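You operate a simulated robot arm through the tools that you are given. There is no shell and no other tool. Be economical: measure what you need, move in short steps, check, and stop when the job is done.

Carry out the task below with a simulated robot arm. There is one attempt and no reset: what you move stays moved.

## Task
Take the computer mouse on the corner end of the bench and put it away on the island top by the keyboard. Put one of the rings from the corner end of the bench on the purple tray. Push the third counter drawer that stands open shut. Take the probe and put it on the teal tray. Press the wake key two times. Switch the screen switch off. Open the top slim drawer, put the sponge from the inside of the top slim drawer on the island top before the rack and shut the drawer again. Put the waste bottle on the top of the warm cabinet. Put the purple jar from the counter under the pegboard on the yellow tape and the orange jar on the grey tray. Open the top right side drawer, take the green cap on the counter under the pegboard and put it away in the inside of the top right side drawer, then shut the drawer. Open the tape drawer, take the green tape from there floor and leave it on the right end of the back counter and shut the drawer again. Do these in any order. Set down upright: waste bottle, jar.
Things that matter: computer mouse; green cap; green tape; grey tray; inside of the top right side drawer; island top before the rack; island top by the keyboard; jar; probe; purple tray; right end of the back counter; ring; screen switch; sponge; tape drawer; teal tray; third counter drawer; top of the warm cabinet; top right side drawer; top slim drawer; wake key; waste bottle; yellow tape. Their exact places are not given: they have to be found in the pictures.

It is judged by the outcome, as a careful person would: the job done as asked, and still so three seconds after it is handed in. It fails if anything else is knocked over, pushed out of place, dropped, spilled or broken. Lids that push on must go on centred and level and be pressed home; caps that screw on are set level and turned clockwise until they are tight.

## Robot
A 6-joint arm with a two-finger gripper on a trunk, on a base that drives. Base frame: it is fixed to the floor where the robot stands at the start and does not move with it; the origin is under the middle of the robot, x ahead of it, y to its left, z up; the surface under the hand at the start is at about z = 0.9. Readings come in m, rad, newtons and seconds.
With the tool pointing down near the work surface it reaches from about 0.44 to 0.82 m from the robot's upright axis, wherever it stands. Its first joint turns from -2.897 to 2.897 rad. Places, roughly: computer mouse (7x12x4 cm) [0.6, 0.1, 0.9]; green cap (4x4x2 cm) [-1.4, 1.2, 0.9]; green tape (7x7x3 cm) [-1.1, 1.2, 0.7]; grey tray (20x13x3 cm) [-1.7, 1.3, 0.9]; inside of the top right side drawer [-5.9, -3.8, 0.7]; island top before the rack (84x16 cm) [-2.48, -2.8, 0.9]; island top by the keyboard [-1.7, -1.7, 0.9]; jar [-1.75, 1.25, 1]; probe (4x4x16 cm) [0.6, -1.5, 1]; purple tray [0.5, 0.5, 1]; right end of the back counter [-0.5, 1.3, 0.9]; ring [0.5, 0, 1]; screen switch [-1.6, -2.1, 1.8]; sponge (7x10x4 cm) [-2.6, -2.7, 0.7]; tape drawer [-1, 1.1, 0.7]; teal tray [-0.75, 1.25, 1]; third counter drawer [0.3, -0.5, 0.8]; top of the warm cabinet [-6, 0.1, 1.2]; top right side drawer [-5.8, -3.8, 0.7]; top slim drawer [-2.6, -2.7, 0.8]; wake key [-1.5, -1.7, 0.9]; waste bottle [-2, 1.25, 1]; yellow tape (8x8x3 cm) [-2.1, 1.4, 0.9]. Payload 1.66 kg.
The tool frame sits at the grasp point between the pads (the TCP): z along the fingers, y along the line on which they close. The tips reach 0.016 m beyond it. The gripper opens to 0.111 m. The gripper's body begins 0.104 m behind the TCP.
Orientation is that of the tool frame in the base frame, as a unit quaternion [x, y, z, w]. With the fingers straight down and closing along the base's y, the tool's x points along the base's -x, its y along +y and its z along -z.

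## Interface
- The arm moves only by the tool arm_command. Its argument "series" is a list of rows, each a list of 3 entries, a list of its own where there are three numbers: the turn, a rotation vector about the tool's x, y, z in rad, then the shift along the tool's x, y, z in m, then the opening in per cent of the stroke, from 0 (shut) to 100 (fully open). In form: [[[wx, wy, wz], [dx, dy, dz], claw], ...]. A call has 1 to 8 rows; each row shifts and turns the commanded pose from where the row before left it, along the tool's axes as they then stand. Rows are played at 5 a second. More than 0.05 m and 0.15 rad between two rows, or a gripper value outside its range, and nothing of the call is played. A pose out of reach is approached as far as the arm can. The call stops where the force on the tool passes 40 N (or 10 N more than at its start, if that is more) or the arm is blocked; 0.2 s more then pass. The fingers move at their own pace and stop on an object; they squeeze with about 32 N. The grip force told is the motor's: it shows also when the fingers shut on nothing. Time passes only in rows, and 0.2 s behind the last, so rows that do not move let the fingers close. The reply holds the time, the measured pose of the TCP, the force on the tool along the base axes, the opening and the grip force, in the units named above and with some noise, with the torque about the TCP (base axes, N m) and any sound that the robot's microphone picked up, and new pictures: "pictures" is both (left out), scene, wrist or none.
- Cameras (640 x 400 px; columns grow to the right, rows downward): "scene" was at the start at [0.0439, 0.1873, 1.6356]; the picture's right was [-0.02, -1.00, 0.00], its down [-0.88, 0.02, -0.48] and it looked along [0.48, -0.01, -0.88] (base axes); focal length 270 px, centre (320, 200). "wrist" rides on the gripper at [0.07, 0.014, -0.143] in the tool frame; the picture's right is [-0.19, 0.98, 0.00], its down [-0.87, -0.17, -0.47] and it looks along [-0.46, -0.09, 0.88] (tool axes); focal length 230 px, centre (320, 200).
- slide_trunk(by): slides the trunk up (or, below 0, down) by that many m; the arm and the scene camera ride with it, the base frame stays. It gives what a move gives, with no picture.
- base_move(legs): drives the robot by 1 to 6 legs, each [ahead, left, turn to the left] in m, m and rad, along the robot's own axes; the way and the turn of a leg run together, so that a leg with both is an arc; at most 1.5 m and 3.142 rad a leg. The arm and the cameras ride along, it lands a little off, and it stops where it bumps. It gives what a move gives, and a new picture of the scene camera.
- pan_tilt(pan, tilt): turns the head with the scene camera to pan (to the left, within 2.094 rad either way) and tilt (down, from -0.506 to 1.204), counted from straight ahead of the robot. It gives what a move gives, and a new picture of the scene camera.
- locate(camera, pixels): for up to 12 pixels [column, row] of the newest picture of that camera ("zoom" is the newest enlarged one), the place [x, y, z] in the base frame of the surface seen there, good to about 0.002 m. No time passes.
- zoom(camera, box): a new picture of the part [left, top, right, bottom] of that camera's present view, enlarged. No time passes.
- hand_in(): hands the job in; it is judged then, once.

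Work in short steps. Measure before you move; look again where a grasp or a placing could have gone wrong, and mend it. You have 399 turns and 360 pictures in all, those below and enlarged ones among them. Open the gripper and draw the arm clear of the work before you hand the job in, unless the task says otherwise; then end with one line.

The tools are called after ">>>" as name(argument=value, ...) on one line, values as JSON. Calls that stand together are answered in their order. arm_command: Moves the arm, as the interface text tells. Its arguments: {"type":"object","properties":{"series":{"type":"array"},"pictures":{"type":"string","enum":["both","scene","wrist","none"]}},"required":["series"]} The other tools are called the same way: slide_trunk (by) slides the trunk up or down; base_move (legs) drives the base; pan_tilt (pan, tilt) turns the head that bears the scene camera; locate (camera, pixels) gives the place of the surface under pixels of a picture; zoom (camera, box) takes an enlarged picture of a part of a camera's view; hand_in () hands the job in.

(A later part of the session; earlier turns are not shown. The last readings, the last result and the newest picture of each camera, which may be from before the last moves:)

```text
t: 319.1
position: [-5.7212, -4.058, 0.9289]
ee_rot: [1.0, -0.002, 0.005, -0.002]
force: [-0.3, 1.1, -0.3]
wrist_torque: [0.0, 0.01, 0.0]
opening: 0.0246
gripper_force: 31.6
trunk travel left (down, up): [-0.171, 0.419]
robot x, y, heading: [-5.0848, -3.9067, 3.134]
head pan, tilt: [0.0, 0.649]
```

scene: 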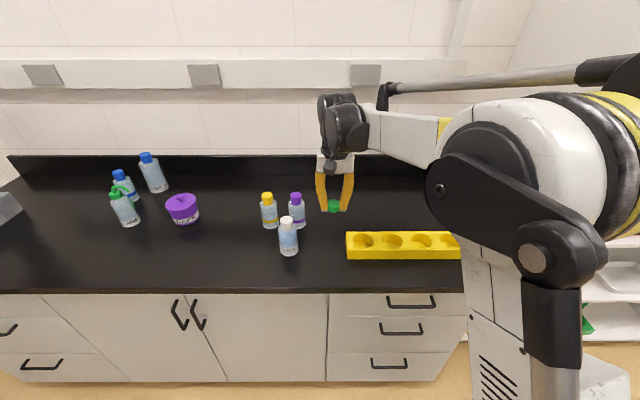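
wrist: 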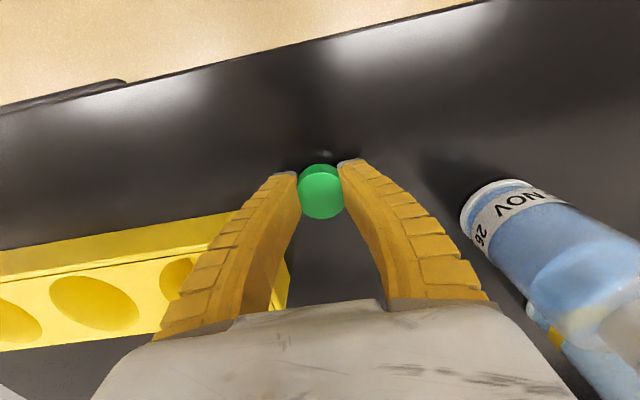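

Lower 8 mm, release, lift.

>>> arm_command(series=[[[0, 0, 0], [0, 0, 0.006], 0], [[0, 0, 0], [0, 0, 0.002], 0], [[0, 0, 0], [0, 0, 0], 55], [[0, 0, 0], [0, 0, 0], 55], [[0, 0, 0], [0, 0, -0.045], 55], [[0, 0, 0], [0, 0, -0.045], 55], [[0, 0, 0], [0, 0, -0.045], 55], [[0, 0, 0], [0, 0, -0.045], 55]], pictures="wrist")

>>> base_move(legs=[[-0.35, 0, 0], [0, -0.2475, 0]])

```text
t: 320.9
position: [-5.7205, -4.0597, 1.0998]
ee_rot: [1.0, -0.003, 0.004, -0.001]
force: [0.4, -0.8, -0.2]
wrist_torque: [-0.03, -0.01, -0.02]
opening: 0.0629
gripper_force: 1.0
trunk travel left (down, up): [-0.171, 0.419]
robot x, y, heading: [-5.0844, -3.9118, 3.139]
head pan, tilt: [0.0, 0.649]
```

wrist: 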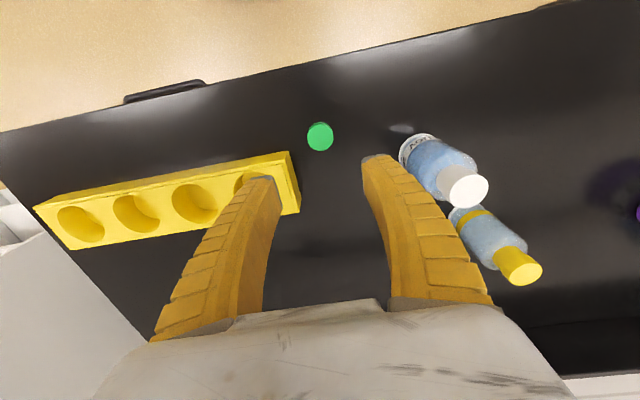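

```text
t: 324.6
position: [-5.3731, -3.8124, 1.1013]
ee_rot: [1.0, -0.001, 0.005, -0.002]
force: [0.5, 0.2, 0.3]
wrist_torque: [-0.02, 0.02, -0.02]
opening: 0.063
gripper_force: 1.1
trunk travel left (down, up): [-0.171, 0.419]
robot x, y, heading: [-4.7362, -3.6635, 3.139]
head pan, tilt: [0.0, 0.649]
```

scene: 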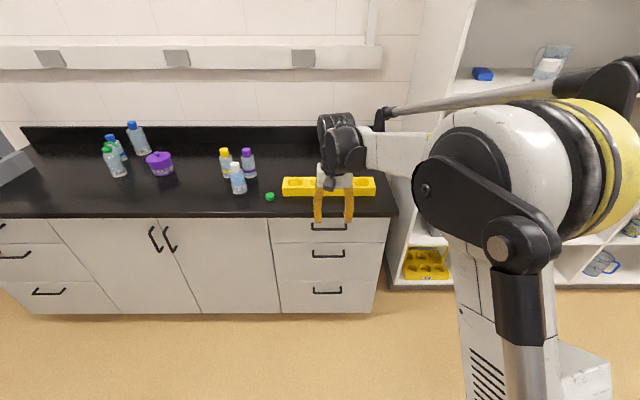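

Cap parked. Now the handle: yaw tool 90° and pitch 60°, as with the tape drawer.

>>> arm_command(series=[[[0, 0, 0.149], [0, 0, 0.02], 42], [[0, 0, 0.149], [0, 0, 0.02], 42], [[0, 0, 0.149], [0, 0, 0.02], 42], [[0, 0, 0.149], [0, 0, 0.02], 42], [[0, 0, 0.149], [0, 0, 0.02], 42], [[0, 0, 0.149], [0, 0, 0], 42], [[0, 0, 0.149], [0, 0, 0], 42], [[0, 0, 0.149], [0, 0, 0], 42]], pictures="none")

>>> arm_command(series=[[[0, 0, 0.149], [0, 0, 0], 42], [[0, 0, 0.149], [0, 0, 0], 42], [[0, 0, 0.081], [0, 0, 0], 42], [[-0.149, 0, 0], [0, 0, 0], 42], [[-0.149, 0, 0], [0, 0, 0], 42], [[-0.149, 0, 0], [0, 0, 0], 42], [[-0.149, 0, 0], [0, 0, 0], 42], [[-0.149, 0, 0], [0, 0, 0], 42]], pictures="none")

>>> arm_command(series=[[[-0.149, 0, 0], [0, 0, 0], 42], [[-0.15, 0, 0], [0, 0, 0], 42], [[0, 0, 0], [0, 0, 0], 42]], pictures="none")

>>> slide_trunk(by=-0.14)

>>> zoom(camera="wrist", box=[0, 0, 640, 400])

```text
t: 326.4
position: [-5.3718, -3.8137, 0.9998]
ee_rot: [0.825, -0.565, 0.003, -0.004]
force: [-0.5, 0.4, -0.8]
wrist_torque: [0.0, -0.02, -0.01]
opening: 0.0489
gripper_force: 2.1
trunk travel left (down, up): [-0.171, 0.419]
robot x, y, heading: [-4.7405, -3.662, 3.139]
head pan, tilt: [0.0, 0.649]
```

```text
t: 328.2
position: [-5.3724, -3.8127, 0.9999]
ee_rot: [-0.658, 0.66, 0.258, -0.254]
force: [0.3, 0.6, 0.2]
wrist_torque: [0.0, 0.02, -0.01]
opening: 0.0491
gripper_force: 1.4
trunk travel left (down, up): [-0.171, 0.419]
robot x, y, heading: [-4.7351, -3.662, 3.139]
head pan, tilt: [0.0, 0.649]
```

```text
t: 329.0
position: [-5.3719, -3.8138, 1.0007]
ee_rot: [-0.613, 0.615, 0.352, -0.349]
force: [-0.2, 0.4, 0.7]
wrist_torque: [0.01, 0.0, 0.01]
opening: 0.049
gripper_force: 1.4
trunk travel left (down, up): [-0.171, 0.419]
robot x, y, heading: [-4.7333, -3.6621, 3.136]
head pan, tilt: [0.0, 0.649]
```

```text
t: 330.6
position: [-5.3723, -3.8136, 0.861]
ee_rot: [-0.613, 0.615, 0.353, -0.349]
force: [0.6, -0.7, 0.3]
wrist_torque: [0.03, -0.01, -0.02]
opening: 0.049
gripper_force: 2.0
trunk travel left (down, up): [-0.031, 0.559]
robot x, y, heading: [-4.7357, -3.6652, 3.14]
head pan, tilt: [0.0, 0.649]
```

```text
1.00 times, centred on (320, 200) of wrist (not enlarged: the box is as wide or as high as the picture)
```

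zoom: 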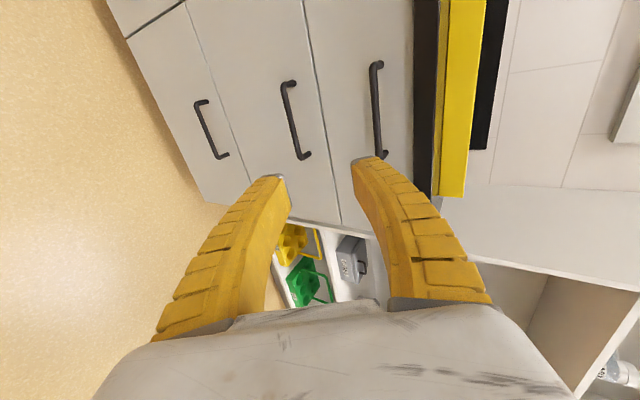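

>>> locate(camera="zoom", pixels=[[372, 85], [374, 110], [376, 135], [415, 90], [395, 110]])

```text
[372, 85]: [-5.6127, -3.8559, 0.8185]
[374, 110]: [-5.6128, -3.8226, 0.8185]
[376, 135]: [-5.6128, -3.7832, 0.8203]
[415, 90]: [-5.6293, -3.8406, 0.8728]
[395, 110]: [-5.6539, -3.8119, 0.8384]
```

Bar at x -5.618, z 0.82. Drive 0.15 ahead, then advance the arm along its axis and close.

>>> base_move(legs=[[0.15, 0, 0]])

>>> arm_command(series=[[[0, 0, 0], [0, 0.0123, 0.03], 42], [[0, 0, 0], [0, 0, 0.03], 42], [[0, 0, 0], [0, 0, 0], 42]], pictures="wrist")

```text
t: 332.0
position: [-5.5198, -3.8128, 0.8604]
ee_rot: [-0.614, 0.615, 0.352, -0.349]
force: [0.6, 0.0, -0.2]
wrist_torque: [-0.01, -0.01, -0.01]
opening: 0.0488
gripper_force: 1.8
trunk travel left (down, up): [-0.031, 0.559]
robot x, y, heading: [-4.8852, -3.6625, 3.141]
head pan, tilt: [0.0, 0.649]
```

scene: 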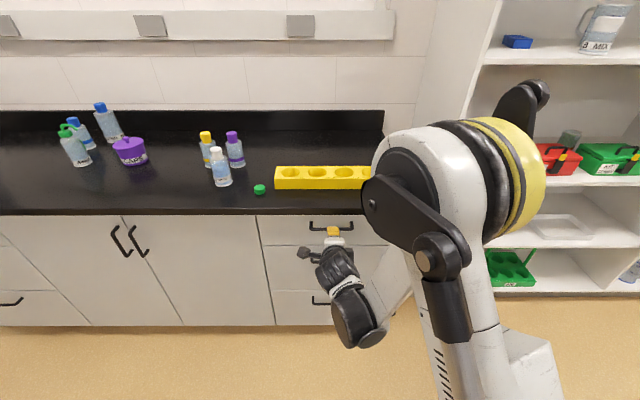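

```text
t: 332.8
position: [-5.5782, -3.813, 0.8404]
ee_rot: [-0.614, 0.615, 0.352, -0.349]
force: [-0.4, -0.6, 0.3]
wrist_torque: [0.02, 0.0, 0.01]
opening: 0.0489
gripper_force: 1.4
trunk travel left (down, up): [-0.031, 0.559]
robot x, y, heading: [-4.8837, -3.6616, 3.143]
head pan, tilt: [0.0, 0.649]
```

wrist: 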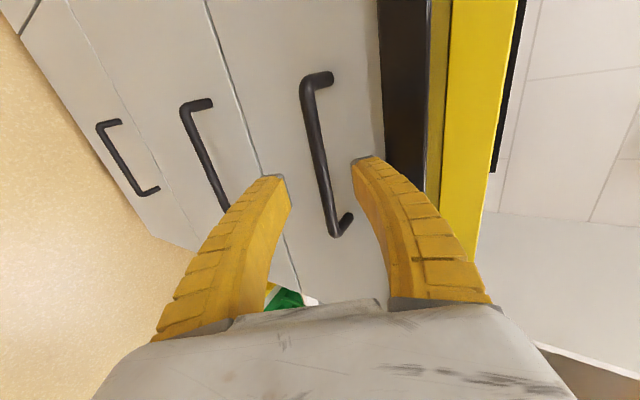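

Bar between the fingers. Advance 4.4 cm and close.

>>> arm_command(series=[[[0, 0, 0], [0, 0.002, 0.03], 42], [[0, 0, 0], [0, 0, 0.014], 42], [[0, 0, 0], [0, 0, 0], 42], [[0, 0, 0], [0, 0, 0], 0], [[0, 0, 0], [0, 0, 0], 0], [[0, 0, 0], [0, 0, 0], 0]], pictures="wrist")

```text
t: 334.2
position: [-5.6175, -3.8137, 0.82]
ee_rot: [-0.614, 0.616, 0.351, -0.348]
force: [9.2, 2.1, -11.2]
wrist_torque: [0.06, -0.07, -0.01]
opening: 0.0091
gripper_force: 34.5
trunk travel left (down, up): [-0.031, 0.559]
robot x, y, heading: [-4.8851, -3.6629, 3.141]
head pan, tilt: [0.0, 0.649]
```

wrist: 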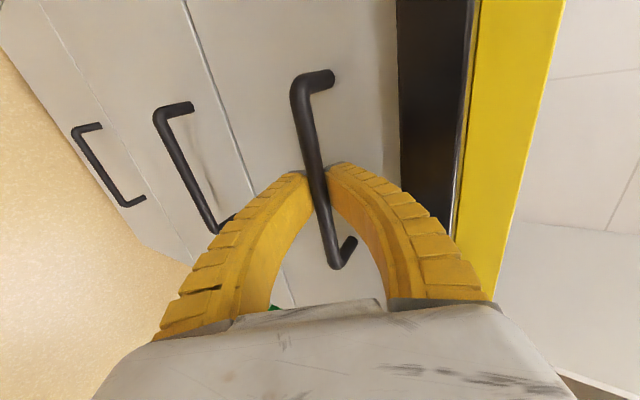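

Gripped. Pull by backing 0.26 m.

>>> base_move(legs=[[-0.26, 0, 0]])

```text
t: 336.1
position: [-5.3616, -3.8124, 0.8203]
ee_rot: [-0.615, 0.615, 0.35, -0.349]
force: [0.7, 21.1, -5.7]
wrist_torque: [0.09, -0.01, -0.11]
opening: 0.0068
gripper_force: 33.9
trunk travel left (down, up): [-0.031, 0.559]
robot x, y, heading: [-4.623, -3.6603, 3.136]
head pan, tilt: [0.0, 0.649]
```

scene: 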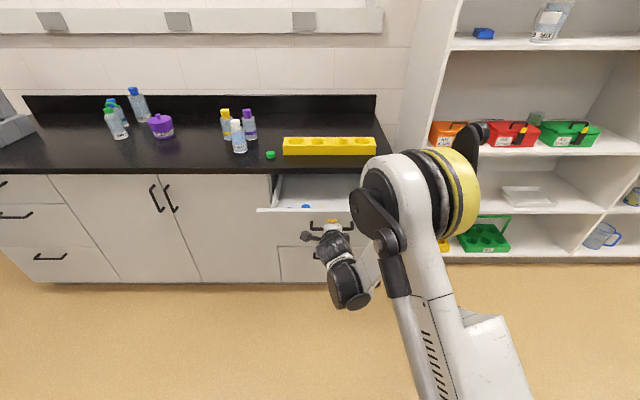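

Drawer is open. Release, back out, raise, and level the tool down.

>>> arm_command(series=[[[0, 0, 0], [0, 0, 0], 42], [[0, 0, 0], [0, 0, 0], 42], [[0, 0, 0], [0, 0, -0.04], 42], [[0, 0, 0], [0, 0, -0.04], 42], [[0, 0, 0], [0, 0, -0.04], 42]], pictures="none")

>>> slide_trunk(by=0.22)

>>> arm_command(series=[[[0.149, 0, 0], [0, 0, 0], 42], [[0.149, 0, 0], [0, 0, 0], 42], [[0.149, 0, 0], [0, 0, 0], 42], [[0.149, 0, 0], [0, 0, 0], 42], [[0.149, 0, 0], [0, 0, 0], 42], [[0.149, 0, 0], [0, 0, 0], 42], [[0.15, 0, 0], [0, 0, 0], 42], [[0, 0, 0], [0, 0, 0], 55]], pictures="both")

```text
t: 337.3
position: [-5.2564, -3.8151, 0.8804]
ee_rot: [0.615, -0.614, -0.352, 0.349]
force: [-0.1, 0.3, -0.5]
wrist_torque: [-0.01, 0.0, 0.01]
opening: 0.0489
gripper_force: 1.4
trunk travel left (down, up): [-0.031, 0.559]
robot x, y, heading: [-4.6267, -3.6634, 3.138]
head pan, tilt: [0.0, 0.649]
```

```text
t: 339.6
position: [-5.2577, -3.8146, 1.1007]
ee_rot: [0.615, -0.614, -0.352, 0.348]
force: [0.1, 0.1, 0.0]
wrist_torque: [0.01, 0.02, -0.01]
opening: 0.0488
gripper_force: 1.6
trunk travel left (down, up): [-0.251, 0.339]
robot x, y, heading: [-4.6291, -3.6619, 3.141]
head pan, tilt: [0.0, 0.649]
```

```text
t: 341.4
position: [-5.256, -3.814, 1.1013]
ee_rot: [-0.707, 0.707, -0.002, 0.005]
force: [0.4, 0.8, 0.4]
wrist_torque: [0.02, 0.0, 0.02]
opening: 0.063
gripper_force: 1.6
trunk travel left (down, up): [-0.251, 0.339]
robot x, y, heading: [-4.6249, -3.6608, 3.143]
head pan, tilt: [0.0, 0.649]
```

scene: 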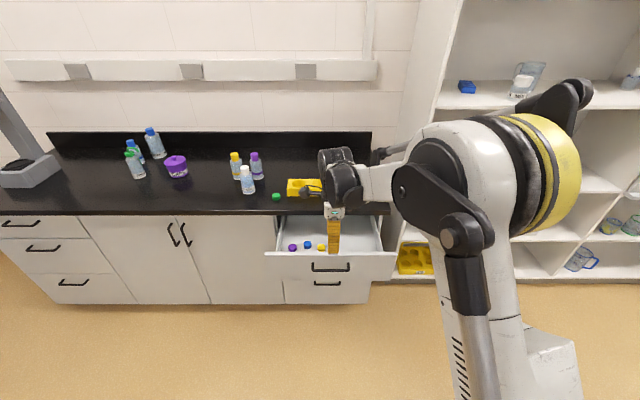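
wrist: 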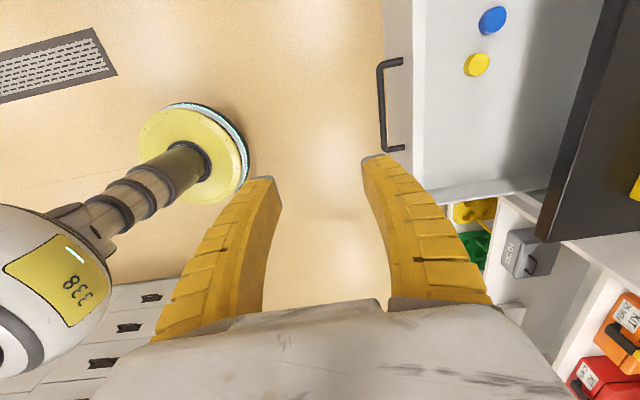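

The drawer holds other caps. I locate its floor and go pick the parked cap, extending the arm so the base stays clear of the drawer.

>>> locate(camera="scene", pixels=[[293, 247], [308, 244], [321, 246], [350, 235], [360, 240], [300, 230], [330, 255], [276, 196], [276, 200]])

>>> arm_command(series=[[[0, 0, 0], [0, 0.048, 0], 55], [[0, 0, 0], [0, 0.048, 0], 55], [[0, 0, 0], [0, 0.048, 0], 55]], pictures="none")

>>> base_move(legs=[[0, 0.245, 0], [0.32, 0, 0]])

>>> zoom(camera="wrist", box=[0, 0, 640, 400])

```text
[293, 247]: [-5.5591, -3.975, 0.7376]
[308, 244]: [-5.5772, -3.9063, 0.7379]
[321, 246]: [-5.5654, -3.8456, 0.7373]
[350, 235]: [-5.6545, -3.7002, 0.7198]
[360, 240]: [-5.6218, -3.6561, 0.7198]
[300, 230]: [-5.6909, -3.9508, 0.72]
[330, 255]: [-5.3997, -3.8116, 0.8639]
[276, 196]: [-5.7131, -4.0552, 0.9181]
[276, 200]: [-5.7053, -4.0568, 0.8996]
```

```text
t: 342.2
position: [-5.4019, -3.814, 1.0986]
ee_rot: [-0.706, 0.708, -0.001, 0.005]
force: [-0.1, 0.6, -0.2]
wrist_torque: [0.02, -0.06, 0.03]
opening: 0.0629
gripper_force: 1.2
trunk travel left (down, up): [-0.251, 0.339]
robot x, y, heading: [-4.6284, -3.6598, 3.135]
head pan, tilt: [0.0, 0.649]
```

```text
t: 345.7
position: [-5.7206, -4.0545, 1.0988]
ee_rot: [-0.705, 0.709, -0.001, 0.005]
force: [0.0, 0.6, 0.3]
wrist_torque: [-0.01, -0.01, 0.02]
opening: 0.0631
gripper_force: 1.6
trunk travel left (down, up): [-0.251, 0.339]
robot x, y, heading: [-4.9465, -3.9047, 3.138]
head pan, tilt: [0.0, 0.649]
```

scene: 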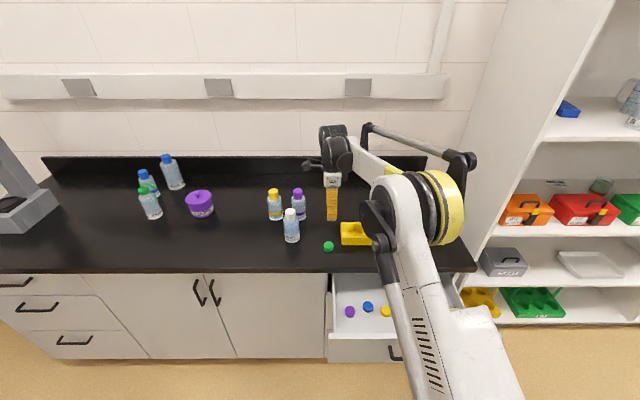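

```text
1.00 times, centred on (320, 200) of wrist (not enlarged: the box is as wide or as high as the picture)
```

zoom: 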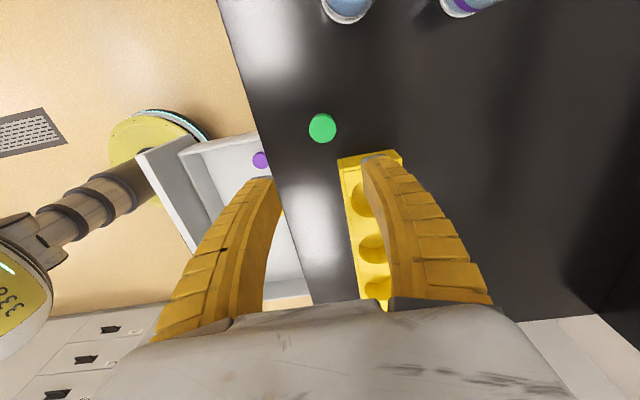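

>>> locate(camera="scene", pixels=[[328, 242], [323, 246], [334, 246], [328, 251], [290, 211], [298, 225], [291, 240], [298, 192]])

```text
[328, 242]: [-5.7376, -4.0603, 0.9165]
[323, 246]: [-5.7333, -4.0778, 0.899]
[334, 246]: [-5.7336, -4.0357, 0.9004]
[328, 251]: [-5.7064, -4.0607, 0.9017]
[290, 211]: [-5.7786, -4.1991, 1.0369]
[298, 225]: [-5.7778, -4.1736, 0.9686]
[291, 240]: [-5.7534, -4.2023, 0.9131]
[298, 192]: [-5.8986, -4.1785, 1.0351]
```

Cap centre (-5.721,-4.059). Descend and grip.

>>> arm_command(series=[[[0, 0, 0], [0.0045, 0, 0.045], 55], [[0, 0, 0], [0, 0, 0.045], 55], [[0, 0, 0], [0, 0, 0.045], 55], [[0, 0, 0], [0, 0, 0.043], 55], [[0, 0, 0], [0, 0, 0], 55], [[0, 0, 0], [0, 0, 0], 0], [[0, 0, 0], [0, 0, 0], 0], [[0, 0, 0], [0, 0, 0], 0]], pictures="wrist")

```text
t: 347.5
position: [-5.7201, -4.0569, 0.9225]
ee_rot: [-0.705, 0.709, -0.002, 0.005]
force: [0.0, -0.5, 0.8]
wrist_torque: [0.02, -0.02, -0.01]
opening: 0.0271
gripper_force: 32.0
trunk travel left (down, up): [-0.251, 0.339]
robot x, y, heading: [-4.9477, -3.9035, 3.142]
head pan, tilt: [0.0, 0.649]
```

wrist: 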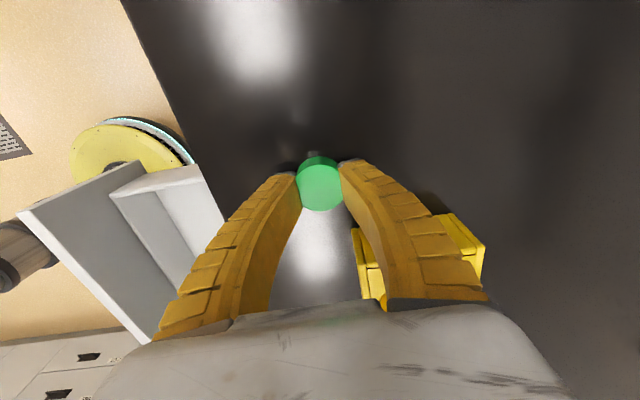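

Held. Lift and move over the free right part of the drawer at (-5.52,-3.71).

>>> arm_command(series=[[[0, 0, 0], [0, 0, -0.045], 0], [[0, 0, 0], [0, 0, -0.045], 0], [[0, 0, 0], [0, 0, -0.03], 0]], pictures="none")

>>> base_move(legs=[[-0.2, 0, 0], [0, -0.347, 0]])

>>> slide_trunk(by=-0.2)

>>> zoom(camera="wrist", box=[0, 0, 640, 400])

```text
t: 348.3
position: [-5.7195, -4.0581, 1.041]
ee_rot: [-0.705, 0.709, -0.001, 0.005]
force: [0.4, -0.2, 0.1]
wrist_torque: [0.02, 0.0, 0.0]
opening: 0.0261
gripper_force: 32.2
trunk travel left (down, up): [-0.251, 0.339]
robot x, y, heading: [-4.9476, -3.9007, 3.137]
head pan, tilt: [0.0, 0.649]
```

```text
t: 351.8
position: [-5.5189, -3.7122, 1.0413]
ee_rot: [-0.704, 0.71, -0.002, 0.004]
force: [-0.1, 0.9, -0.5]
wrist_torque: [-0.04, -0.02, 0.02]
opening: 0.0253
gripper_force: 32.4
trunk travel left (down, up): [-0.251, 0.339]
robot x, y, heading: [-4.741, -3.5576, 3.141]
head pan, tilt: [0.0, 0.649]
```

scene: 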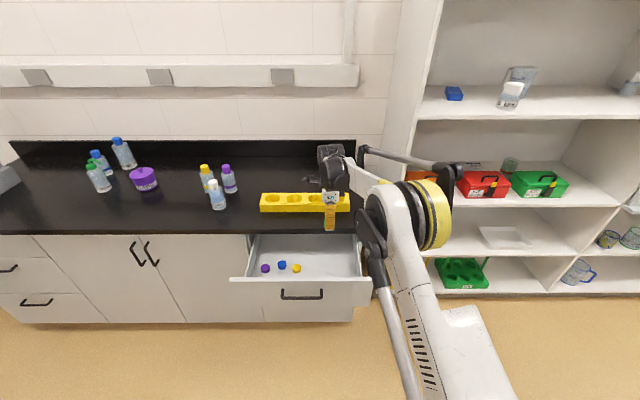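

```text
t: 353.9
position: [-5.518, -3.7119, 0.8413]
ee_rot: [-0.704, 0.71, -0.002, 0.005]
force: [0.4, -0.6, -0.2]
wrist_torque: [-0.01, -0.04, 0.0]
opening: 0.0261
gripper_force: 31.7
trunk travel left (down, up): [-0.051, 0.539]
robot x, y, heading: [-4.7421, -3.5597, 3.137]
head pan, tilt: [0.0, 0.649]
```

```text
1.00 times, centred on (320, 200) of wrist (not enlarged: the box is as wide or as high as the picture)
```

zoom: 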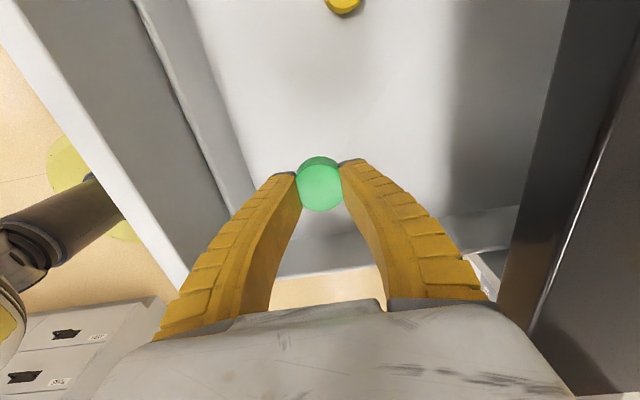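

Inside the drawer's outline. Lower 9.8 cm and release with limited opening.

>>> arm_command(series=[[[0, 0, 0], [0, 0, 0.04], 0], [[0, 0, 0], [0, 0, 0.04], 0], [[0, 0, 0], [0, 0, 0.015], 0], [[0, 0, 0], [0, 0, 0.003], 0], [[0, 0, 0], [0, 0, 0], 0]], pictures="none")

>>> arm_command(series=[[[0, 0, 0], [0, 0, 0], 50], [[0, 0, 0], [0, 0, 0], 50], [[0, 0, 0], [0, 0, -0.03], 50], [[0, 0, 0], [0, 0, -0.04], 50], [[0, 0, 0], [0, 0, -0.04], 50], [[0, 0, 0], [0, 0, -0.04], 50]], pictures="wrist")

```text
t: 355.1
position: [-5.5168, -3.7108, 0.7422]
ee_rot: [-0.704, 0.71, 0.0, 0.005]
force: [0.7, 0.0, 0.0]
wrist_torque: [0.02, 0.0, 0.02]
opening: 0.0257
gripper_force: 31.5
trunk travel left (down, up): [-0.051, 0.539]
robot x, y, heading: [-4.7445, -3.5614, 3.133]
head pan, tilt: [0.0, 0.649]
```

```text
t: 356.5
position: [-5.5199, -3.7131, 0.8945]
ee_rot: [-0.705, 0.71, -0.001, 0.005]
force: [0.1, 0.2, -0.1]
wrist_torque: [0.01, -0.01, 0.02]
opening: 0.0573
gripper_force: 1.3
trunk travel left (down, up): [-0.051, 0.539]
robot x, y, heading: [-4.7467, -3.5591, 3.134]
head pan, tilt: [0.0, 0.649]
```

wrist: 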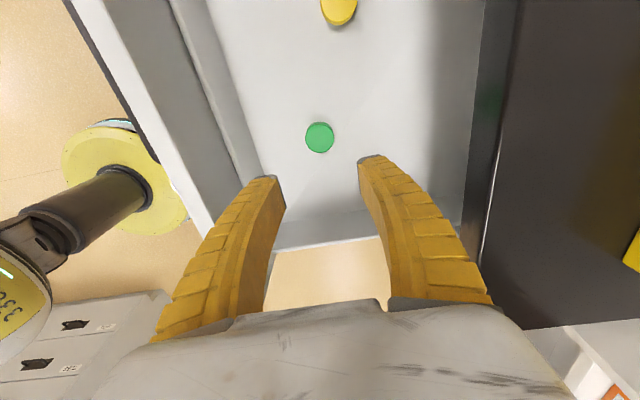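

Cap lies in the drawer. Raise, back off, line up before the handle and lower closed fingers.

>>> slide_trunk(by=0.1)

>>> base_move(legs=[[-0.27, 0, 0], [0, 0.1, 0]])

>>> arm_command(series=[[[0, 0, 0], [0, -0.04, 0.03], 0], [[0, 0, 0], [0, -0.04, 0.03], 0], [[0, 0, 0], [0, 0, 0], 0]], pictures="none")

>>> slide_trunk(by=-0.111)

>>> pan_tilt(pan=0.0, tilt=0.7)

```text
t: 357.9
position: [-5.5194, -3.7128, 0.9928]
ee_rot: [-0.705, 0.71, -0.001, 0.005]
force: [-0.1, -0.7, -0.6]
wrist_torque: [-0.02, 0.0, -0.01]
opening: 0.0577
gripper_force: 1.6
trunk travel left (down, up): [-0.151, 0.439]
robot x, y, heading: [-4.7454, -3.5607, 3.137]
head pan, tilt: [0.0, 0.649]
```

```text
t: 360.5
position: [-5.2481, -3.8156, 0.994]
ee_rot: [-0.705, 0.709, -0.001, 0.005]
force: [-0.3, -1.1, -1.0]
wrist_torque: [0.04, -0.04, -0.05]
opening: 0.0574
gripper_force: 1.8
trunk travel left (down, up): [-0.151, 0.439]
robot x, y, heading: [-4.4729, -3.6616, 3.132]
head pan, tilt: [0.0, 0.649]
```

scene: 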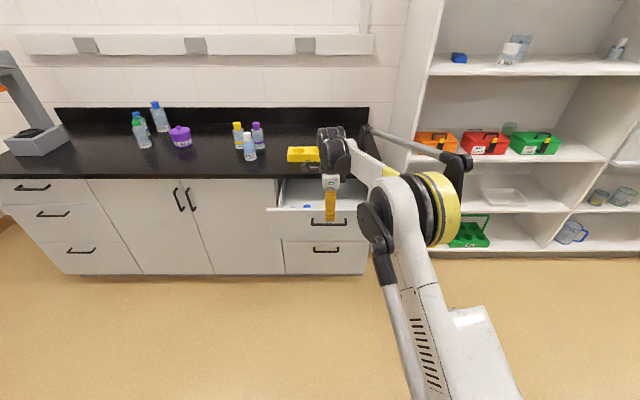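

```text
t: 361.3
position: [-5.1684, -3.8157, 0.9333]
ee_rot: [-0.706, 0.709, -0.002, 0.005]
force: [-0.8, 0.1, -1.1]
wrist_torque: [-0.01, -0.02, -0.02]
opening: 0.0
gripper_force: 28.6
trunk travel left (down, up): [-0.151, 0.439]
robot x, y, heading: [-4.4749, -3.6626, 3.134]
head pan, tilt: [0.0, 0.649]
```

```text
t: 362.7
position: [-5.1679, -3.815, 0.8236]
ee_rot: [-0.705, 0.709, -0.001, 0.005]
force: [0.1, -0.1, -0.1]
wrist_torque: [-0.01, 0.0, 0.02]
opening: 0.0
gripper_force: 28.7
trunk travel left (down, up): [-0.04, 0.55]
robot x, y, heading: [-4.4751, -3.6607, 3.139]
head pan, tilt: [0.0, 0.649]
```

```text
t: 363.4
position: [-5.1684, -3.8158, 0.8233]
ee_rot: [-0.705, 0.709, -0.001, 0.005]
force: [-0.4, 0.8, 0.1]
wrist_torque: [0.0, 0.01, -0.01]
opening: 0.0
gripper_force: 28.9
trunk travel left (down, up): [-0.04, 0.55]
robot x, y, heading: [-4.4749, -3.6608, 3.143]
head pan, tilt: [0.0, 0.7]
```

scene: 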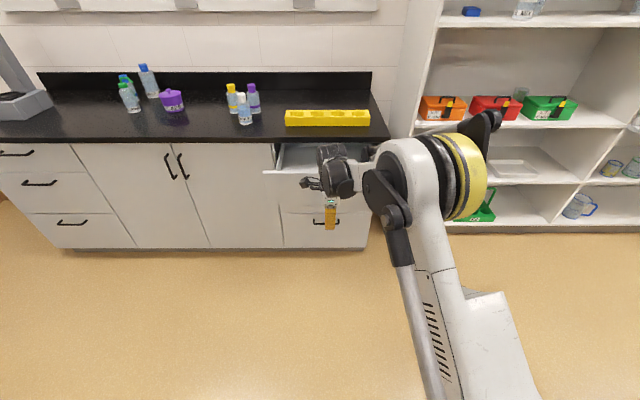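

Push with the base 0.405 m then finish with the arm.

>>> base_move(legs=[[0.405, 0, 0]])

>>> arm_command(series=[[[0, 0, 0], [0, 0.01, 0], 0], [[0, 0, 0], [0, 0.008, 0], 0], [[0, 0, 0], [0, 0.006, 0], 0], [[0, 0, 0], [0, 0.005, 0], 0], [[0, 0, 0], [0, 0.005, 0], 0], [[0, 0, 0], [0, 0.004, 0], 0], [[0, 0, 0], [0, 0.004, 0], 0]], pictures="scene")

```text
t: 365.9
position: [-5.5728, -3.8164, 0.8232]
ee_rot: [-0.706, 0.708, -0.001, 0.005]
force: [-0.1, 0.0, -0.1]
wrist_torque: [0.01, 0.03, 0.0]
opening: 0.0
gripper_force: 28.5
trunk travel left (down, up): [-0.04, 0.55]
robot x, y, heading: [-4.879, -3.6568, 3.134]
head pan, tilt: [0.0, 0.7]
```

scene: 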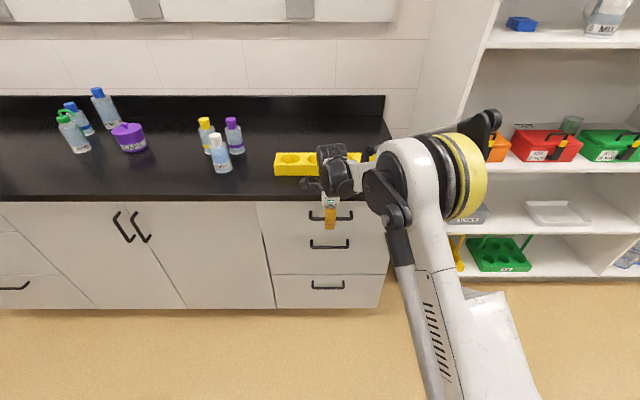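

```text
t: 366.8
position: [-5.5931, -3.8164, 0.827]
ee_rot: [-0.706, 0.708, -0.002, 0.006]
force: [31.4, 5.2, 16.3]
wrist_torque: [-0.67, 2.89, 0.21]
opening: 0.0001
gripper_force: 28.0
trunk travel left (down, up): [-0.04, 0.55]
robot x, y, heading: [-4.88, -3.6594, 3.141]
head pan, tilt: [0.0, 0.7]
stopped in row 4: the force on the tool passed its limit at 41 N (the readings are from after the stop); the commanded pose is now the measured one
```

scene: 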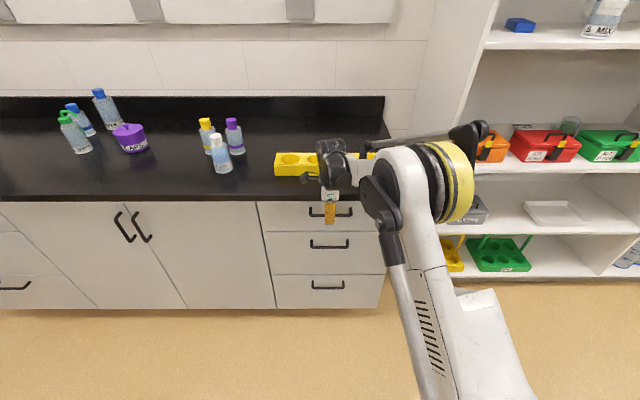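

Stopped with a torque that suggests the hand met the counter edge, not the drawer's stop. I back off 6 cm and check the drawer face.

>>> arm_command(series=[[[0, 0, 0], [0, -0.03, 0], 0], [[0, 0, 0], [0, -0.04, 0], 0], [[0, 0, 0], [0, -0.04, 0], 0]], pictures="scene")

>>> zoom(camera="scene", box=[240, 170, 400, 280])

```text
t: 367.6
position: [-5.487, -3.8168, 0.823]
ee_rot: [-0.706, 0.708, -0.001, 0.006]
force: [-0.1, -0.4, -0.1]
wrist_torque: [-0.02, -0.03, 0.01]
opening: 0.0
gripper_force: 28.2
trunk travel left (down, up): [-0.04, 0.55]
robot x, y, heading: [-4.8794, -3.6601, 3.138]
head pan, tilt: [0.0, 0.7]
```

scene: 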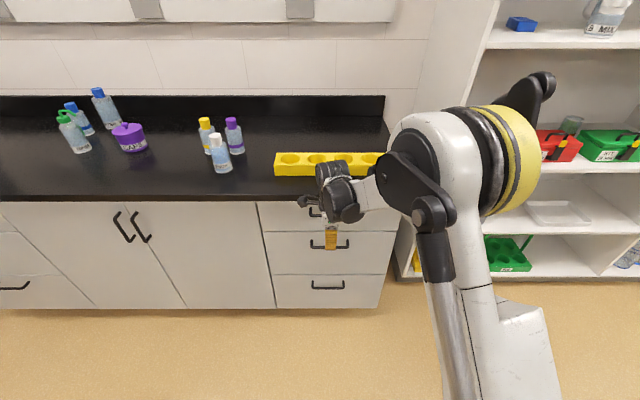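

```text
3.64 times, centred on (320, 225) of scene
```

zoom: 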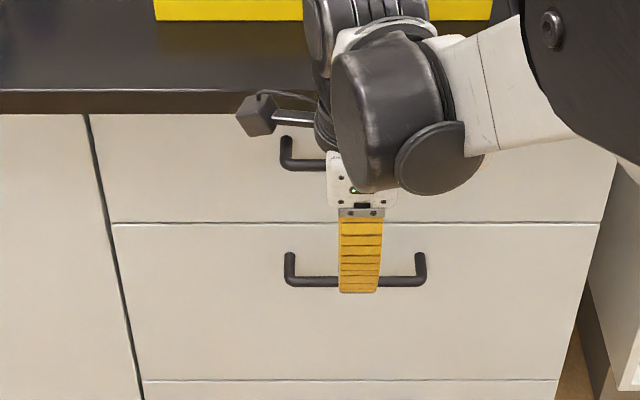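

>>> locate(camera="zoom", pixels=[[300, 165], [200, 150], [200, 200], [550, 200], [200, 260], [200, 320], [540, 280], [60, 200]])

```text
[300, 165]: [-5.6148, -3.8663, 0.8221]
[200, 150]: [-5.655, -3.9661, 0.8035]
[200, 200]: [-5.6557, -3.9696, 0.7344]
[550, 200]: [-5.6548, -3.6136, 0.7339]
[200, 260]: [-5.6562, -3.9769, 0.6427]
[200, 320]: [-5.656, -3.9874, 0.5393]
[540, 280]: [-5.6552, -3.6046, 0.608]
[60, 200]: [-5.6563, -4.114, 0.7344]
```

All drawer fronts are flush (x −5.655): shut. I raise, then look towards the island's south side.

>>> slide_trunk(by=0.3)

>>> base_move(legs=[[-0.15, 0, 0], [0, 0, 1.571]])

>>> pan_tilt(pan=1.2, tilt=0.4)

```text
t: 370.6
position: [-5.4873, -3.8163, 1.1243]
ee_rot: [-0.706, 0.708, -0.001, 0.006]
force: [-0.4, -0.3, 0.2]
wrist_torque: [-0.02, 0.0, 0.0]
opening: 0.0
gripper_force: 28.5
trunk travel left (down, up): [-0.34, 0.25]
robot x, y, heading: [-4.8801, -3.6574, 3.141]
head pan, tilt: [0.0, 0.7]
```

```text
t: 375.8
position: [-4.5694, -4.2666, 1.1232]
ee_rot: [1.0, 0.0, -0.003, -0.006]
force: [0.4, 0.2, 0.4]
wrist_torque: [-0.03, 0.02, -0.02]
opening: 0.0002
gripper_force: 28.9
trunk travel left (down, up): [-0.34, 0.25]
robot x, y, heading: [-4.729, -3.6606, -1.567]
head pan, tilt: [0.0, 0.7]
```

scene: 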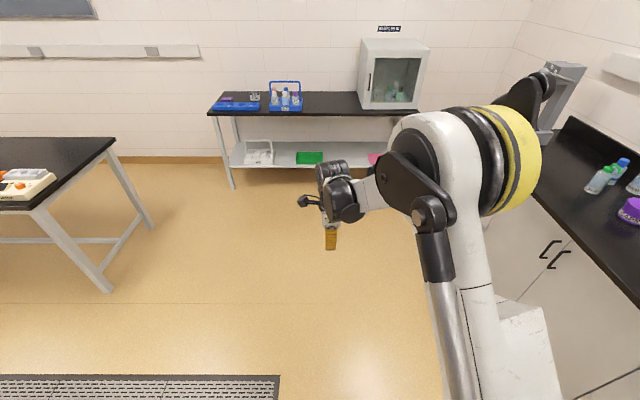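

```text
t: 377.2
position: [-4.5693, -4.2657, 1.1246]
ee_rot: [1.0, 0.0, -0.002, -0.006]
force: [0.2, -0.5, -0.3]
wrist_torque: [0.0, 0.0, 0.01]
opening: 0.0
gripper_force: 28.7
trunk travel left (down, up): [-0.34, 0.25]
robot x, y, heading: [-4.7303, -3.658, -1.572]
head pan, tilt: [1.201, 0.4]
```

scene: 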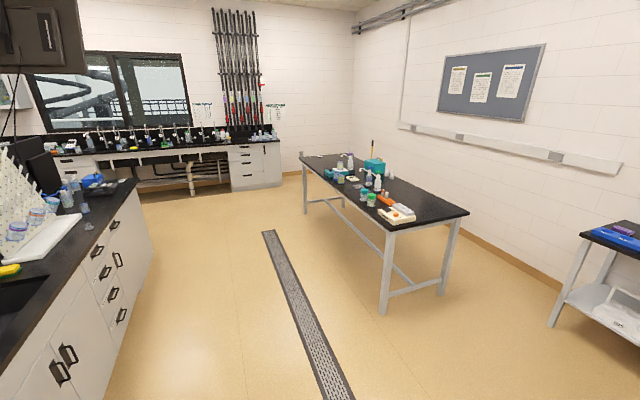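

>>> locate(camera="scene", pixels=[[100, 270], [110, 293], [120, 205], [60, 260], [385, 300], [310, 160], [388, 230], [20, 230], [95, 250]])

>>> zoom(camera="scene", box=[0, 130, 180, 400])

```text
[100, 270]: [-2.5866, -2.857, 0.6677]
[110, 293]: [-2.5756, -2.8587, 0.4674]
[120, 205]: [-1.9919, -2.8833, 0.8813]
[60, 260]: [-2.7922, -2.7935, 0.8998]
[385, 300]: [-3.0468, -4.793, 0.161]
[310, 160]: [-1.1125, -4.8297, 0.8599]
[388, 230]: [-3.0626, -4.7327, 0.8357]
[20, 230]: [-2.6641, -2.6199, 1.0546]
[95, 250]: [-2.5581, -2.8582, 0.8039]
```

```text
1.48 times, centred on (90, 265) of scene
```

zoom: 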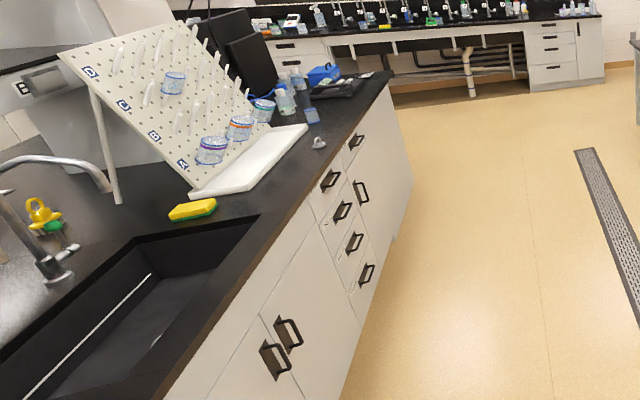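

Slim drawer stack is at x≈-2.59 on the south face y≈-2.86. I drive there and face it (+y).

>>> base_move(legs=[[0, 0, 1.571], [1.2, 0, 0], [1.05, 0, 0], [0, 0, 1.571]])

>>> pan_tilt(pan=0.0, tilt=0.7)

```text
t: 395.9
position: [-2.6235, -3.0563, 1.1243]
ee_rot: [0.011, 1.0, -0.006, 0.003]
force: [0.0, -0.4, 0.8]
wrist_torque: [0.0, -0.02, -0.02]
opening: 0.0
gripper_force: 28.4
trunk travel left (down, up): [-0.34, 0.25]
robot x, y, heading: [-2.4754, -3.6669, 1.547]
head pan, tilt: [1.201, 0.4]
```

scene: 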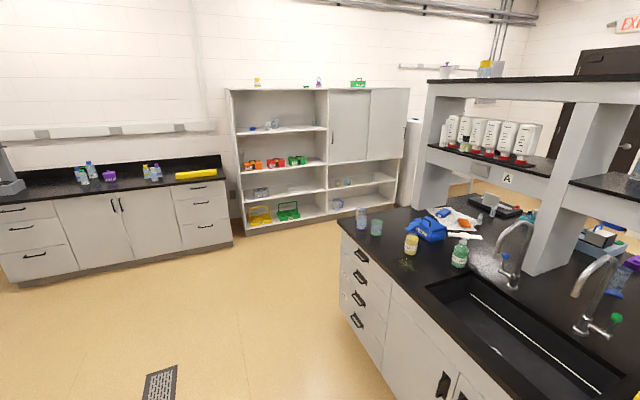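

```text
t: 397.3
position: [-2.6219, -3.0572, 1.1236]
ee_rot: [0.009, 1.0, -0.005, 0.003]
force: [-0.8, 0.3, 0.3]
wrist_torque: [0.0, 0.01, -0.02]
opening: 0.0001
gripper_force: 29.0
trunk travel left (down, up): [-0.34, 0.25]
robot x, y, heading: [-2.4747, -3.6661, 1.545]
head pan, tilt: [0.0, 0.7]
```

scene: 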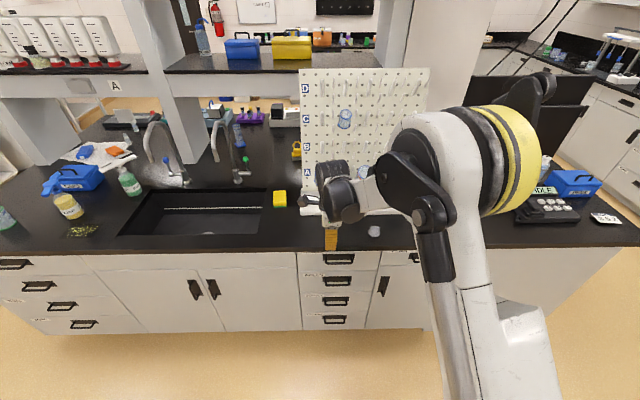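

>>> zoom(camera="scene", box=[260, 180, 440, 340])

>>> locate(camera="scene", pixels=[[338, 261], [326, 261], [350, 261], [338, 251], [300, 270], [378, 258], [290, 230], [374, 231], [338, 245], [390, 225], [405, 240], [400, 220]])

```text
2.50 times, centred on (350, 260) of scene
```

zoom: 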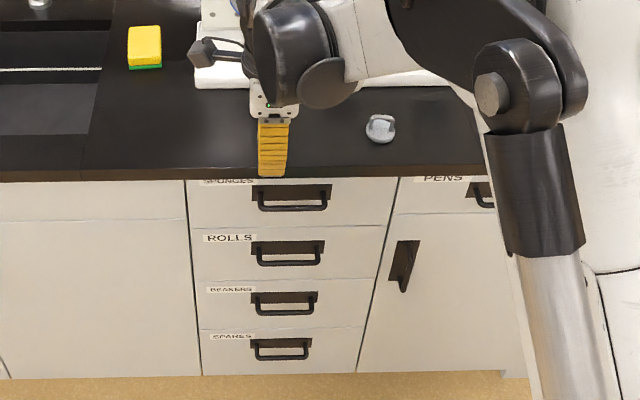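

```text
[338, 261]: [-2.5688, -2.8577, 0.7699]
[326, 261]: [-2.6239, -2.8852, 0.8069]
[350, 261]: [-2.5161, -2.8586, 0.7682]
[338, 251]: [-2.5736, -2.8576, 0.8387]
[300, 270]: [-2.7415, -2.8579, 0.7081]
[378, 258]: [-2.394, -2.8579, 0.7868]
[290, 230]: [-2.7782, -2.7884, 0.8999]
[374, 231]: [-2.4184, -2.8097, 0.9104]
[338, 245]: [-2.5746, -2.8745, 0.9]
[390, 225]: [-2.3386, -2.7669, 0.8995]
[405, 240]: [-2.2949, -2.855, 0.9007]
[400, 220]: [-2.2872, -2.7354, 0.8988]
```

>>> locate(camera="zoom", pixels=[[290, 208], [262, 206], [325, 206], [290, 190], [190, 225], [388, 222], [250, 88], [440, 85], [200, 88], [380, 128]])

```text
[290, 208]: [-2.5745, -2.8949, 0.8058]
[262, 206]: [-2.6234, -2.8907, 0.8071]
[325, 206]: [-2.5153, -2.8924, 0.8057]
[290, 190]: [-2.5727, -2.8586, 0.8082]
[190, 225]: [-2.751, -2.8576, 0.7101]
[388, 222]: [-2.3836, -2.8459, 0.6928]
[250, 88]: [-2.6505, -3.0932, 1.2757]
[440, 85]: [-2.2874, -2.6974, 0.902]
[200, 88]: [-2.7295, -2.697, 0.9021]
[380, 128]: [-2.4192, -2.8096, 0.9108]
```

Top slim drawer (SPONGES) bar: x -2.57, y≈-2.890, z≈0.803. I align the base, pitch the tool 60° and lower.

>>> base_move(legs=[[-0.1, -0.067, 0.025]])

>>> arm_command(series=[[[-0.149, 0, 0], [0, 0, 0], 42], [[-0.149, 0, 0], [0, 0, 0], 42], [[-0.149, 0, 0], [0, 0, 0], 42], [[-0.149, 0, 0], [0, 0, 0], 42], [[-0.149, 0, 0], [0, 0, 0], 42], [[-0.149, 0, 0], [0, 0, 0], 42], [[-0.15, 0, 0], [0, 0, 0], 42], [[0, 0, 0], [0, 0, 0], 42]], pictures="none")

>>> slide_trunk(by=-0.28)

>>> zoom(camera="wrist", box=[0, 0, 640, 400])

```text
t: 398.6
position: [-2.5724, -3.1624, 1.1244]
ee_rot: [-0.003, 1.0, -0.005, 0.001]
force: [0.7, -0.3, 1.0]
wrist_torque: [0.06, 0.02, 0.0]
opening: 0.0
gripper_force: 28.6
trunk travel left (down, up): [-0.34, 0.25]
robot x, y, heading: [-2.4069, -3.7665, 1.571]
head pan, tilt: [0.0, 0.7]
```

scene: 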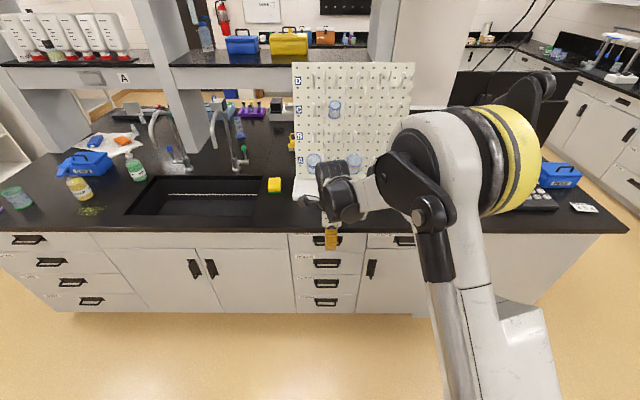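

```text
t: 400.4
position: [-2.5835, -3.1336, 1.1586]
ee_rot: [-0.003, 0.87, 0.493, 0.002]
force: [1.2, 0.5, 0.5]
wrist_torque: [-0.01, 0.02, -0.01]
opening: 0.0489
gripper_force: 1.6
out of reach, approached as far as the arm can: row 6, 7
trunk travel left (down, up): [-0.34, 0.25]
robot x, y, heading: [-2.4123, -3.7641, 1.576]
head pan, tilt: [0.0, 0.7]
```

```text
t: 403.2
position: [-2.5837, -3.1344, 0.8789]
ee_rot: [-0.003, 0.87, 0.492, 0.001]
force: [-0.2, 0.2, 0.5]
wrist_torque: [-0.03, 0.01, 0.05]
opening: 0.049
gripper_force: 1.0
trunk travel left (down, up): [-0.06, 0.53]
robot x, y, heading: [-2.4107, -3.7669, 1.573]
head pan, tilt: [0.0, 0.7]
```

```text
1.00 times, centred on (320, 200) of wrist (not enlarged: the box is as wide or as high as the picture)
```

zoom: 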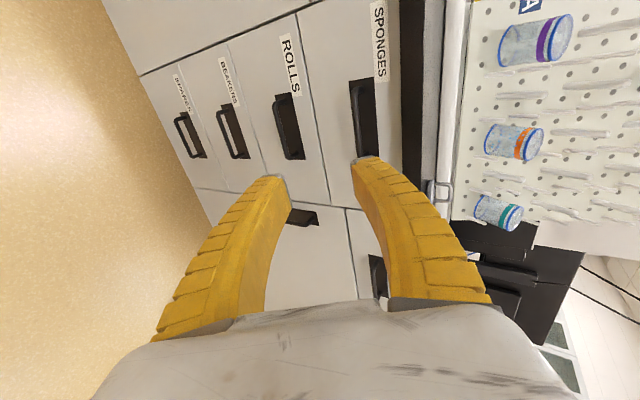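

>>> locate(camera="zoom", pixels=[[353, 100], [355, 120], [357, 140], [352, 88], [400, 100], [415, 110]])

```text
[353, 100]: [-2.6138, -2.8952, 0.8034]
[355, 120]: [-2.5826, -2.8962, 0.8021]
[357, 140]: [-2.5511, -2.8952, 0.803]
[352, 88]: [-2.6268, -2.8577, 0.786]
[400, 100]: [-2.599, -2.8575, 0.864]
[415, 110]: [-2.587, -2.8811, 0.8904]
```

Drive 0.15 ahead and 1.3 cm right, then advance to 4 cm short.

>>> base_move(legs=[[0.15, -0.013, 0]])

>>> arm_command(series=[[[0, 0, 0], [0, -0.0183, 0.04], 42], [[0, 0, 0], [0, 0, 0.04], 42], [[0, 0, 0], [0, 0, 0], 42]], pictures="wrist")

```text
t: 404.6
position: [-2.5717, -2.9833, 0.8783]
ee_rot: [-0.003, 0.87, 0.493, 0.002]
force: [-0.8, -0.4, -0.4]
wrist_torque: [-0.01, 0.02, -0.01]
opening: 0.0488
gripper_force: 1.6
trunk travel left (down, up): [-0.06, 0.53]
robot x, y, heading: [-2.3956, -3.621, 1.578]
head pan, tilt: [0.0, 0.7]
```

scene: 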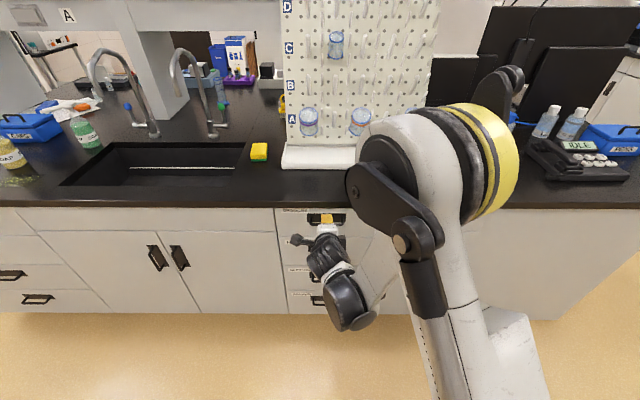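

```text
t: 405.4
position: [-2.5757, -2.9184, 0.8274]
ee_rot: [-0.004, 0.871, 0.491, 0.001]
force: [-0.2, 0.5, 0.1]
wrist_torque: [0.03, -0.02, 0.02]
opening: 0.0491
gripper_force: 1.7
out of reach, approached as far as the arm can: row 1
trunk travel left (down, up): [-0.06, 0.53]
robot x, y, heading: [-2.4007, -3.6183, 1.573]
head pan, tilt: [0.0, 0.7]
```

wrist: 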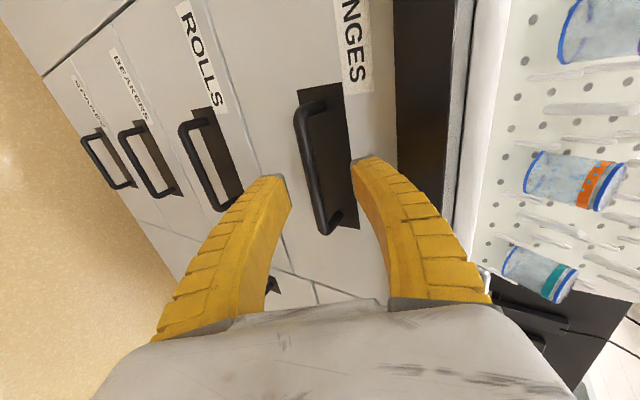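

Bar between the fingers. Final advance and close.

>>> arm_command(series=[[[0, 0, 0], [0, -0.007, 0.02], 42], [[0, 0, 0], [0, 0, 0.016], 42], [[0, 0, 0], [0, 0, 0], 42], [[0, 0, 0], [0, 0, 0], 0], [[0, 0, 0], [0, 0, 0], 0], [[0, 0, 0], [0, 0, 0], 0]], pictures="wrist")

```text
t: 406.8
position: [-2.5743, -2.8924, 0.8023]
ee_rot: [-0.003, 0.87, 0.492, 0.001]
force: [1.5, -2.7, -4.1]
wrist_torque: [-0.02, 0.05, 0.03]
opening: 0.0079
gripper_force: 34.3
trunk travel left (down, up): [-0.06, 0.53]
robot x, y, heading: [-2.3982, -3.619, 1.572]
head pan, tilt: [0.0, 0.7]
```

wrist: 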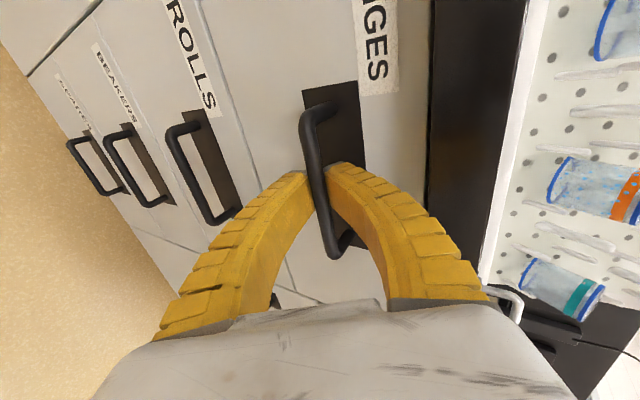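

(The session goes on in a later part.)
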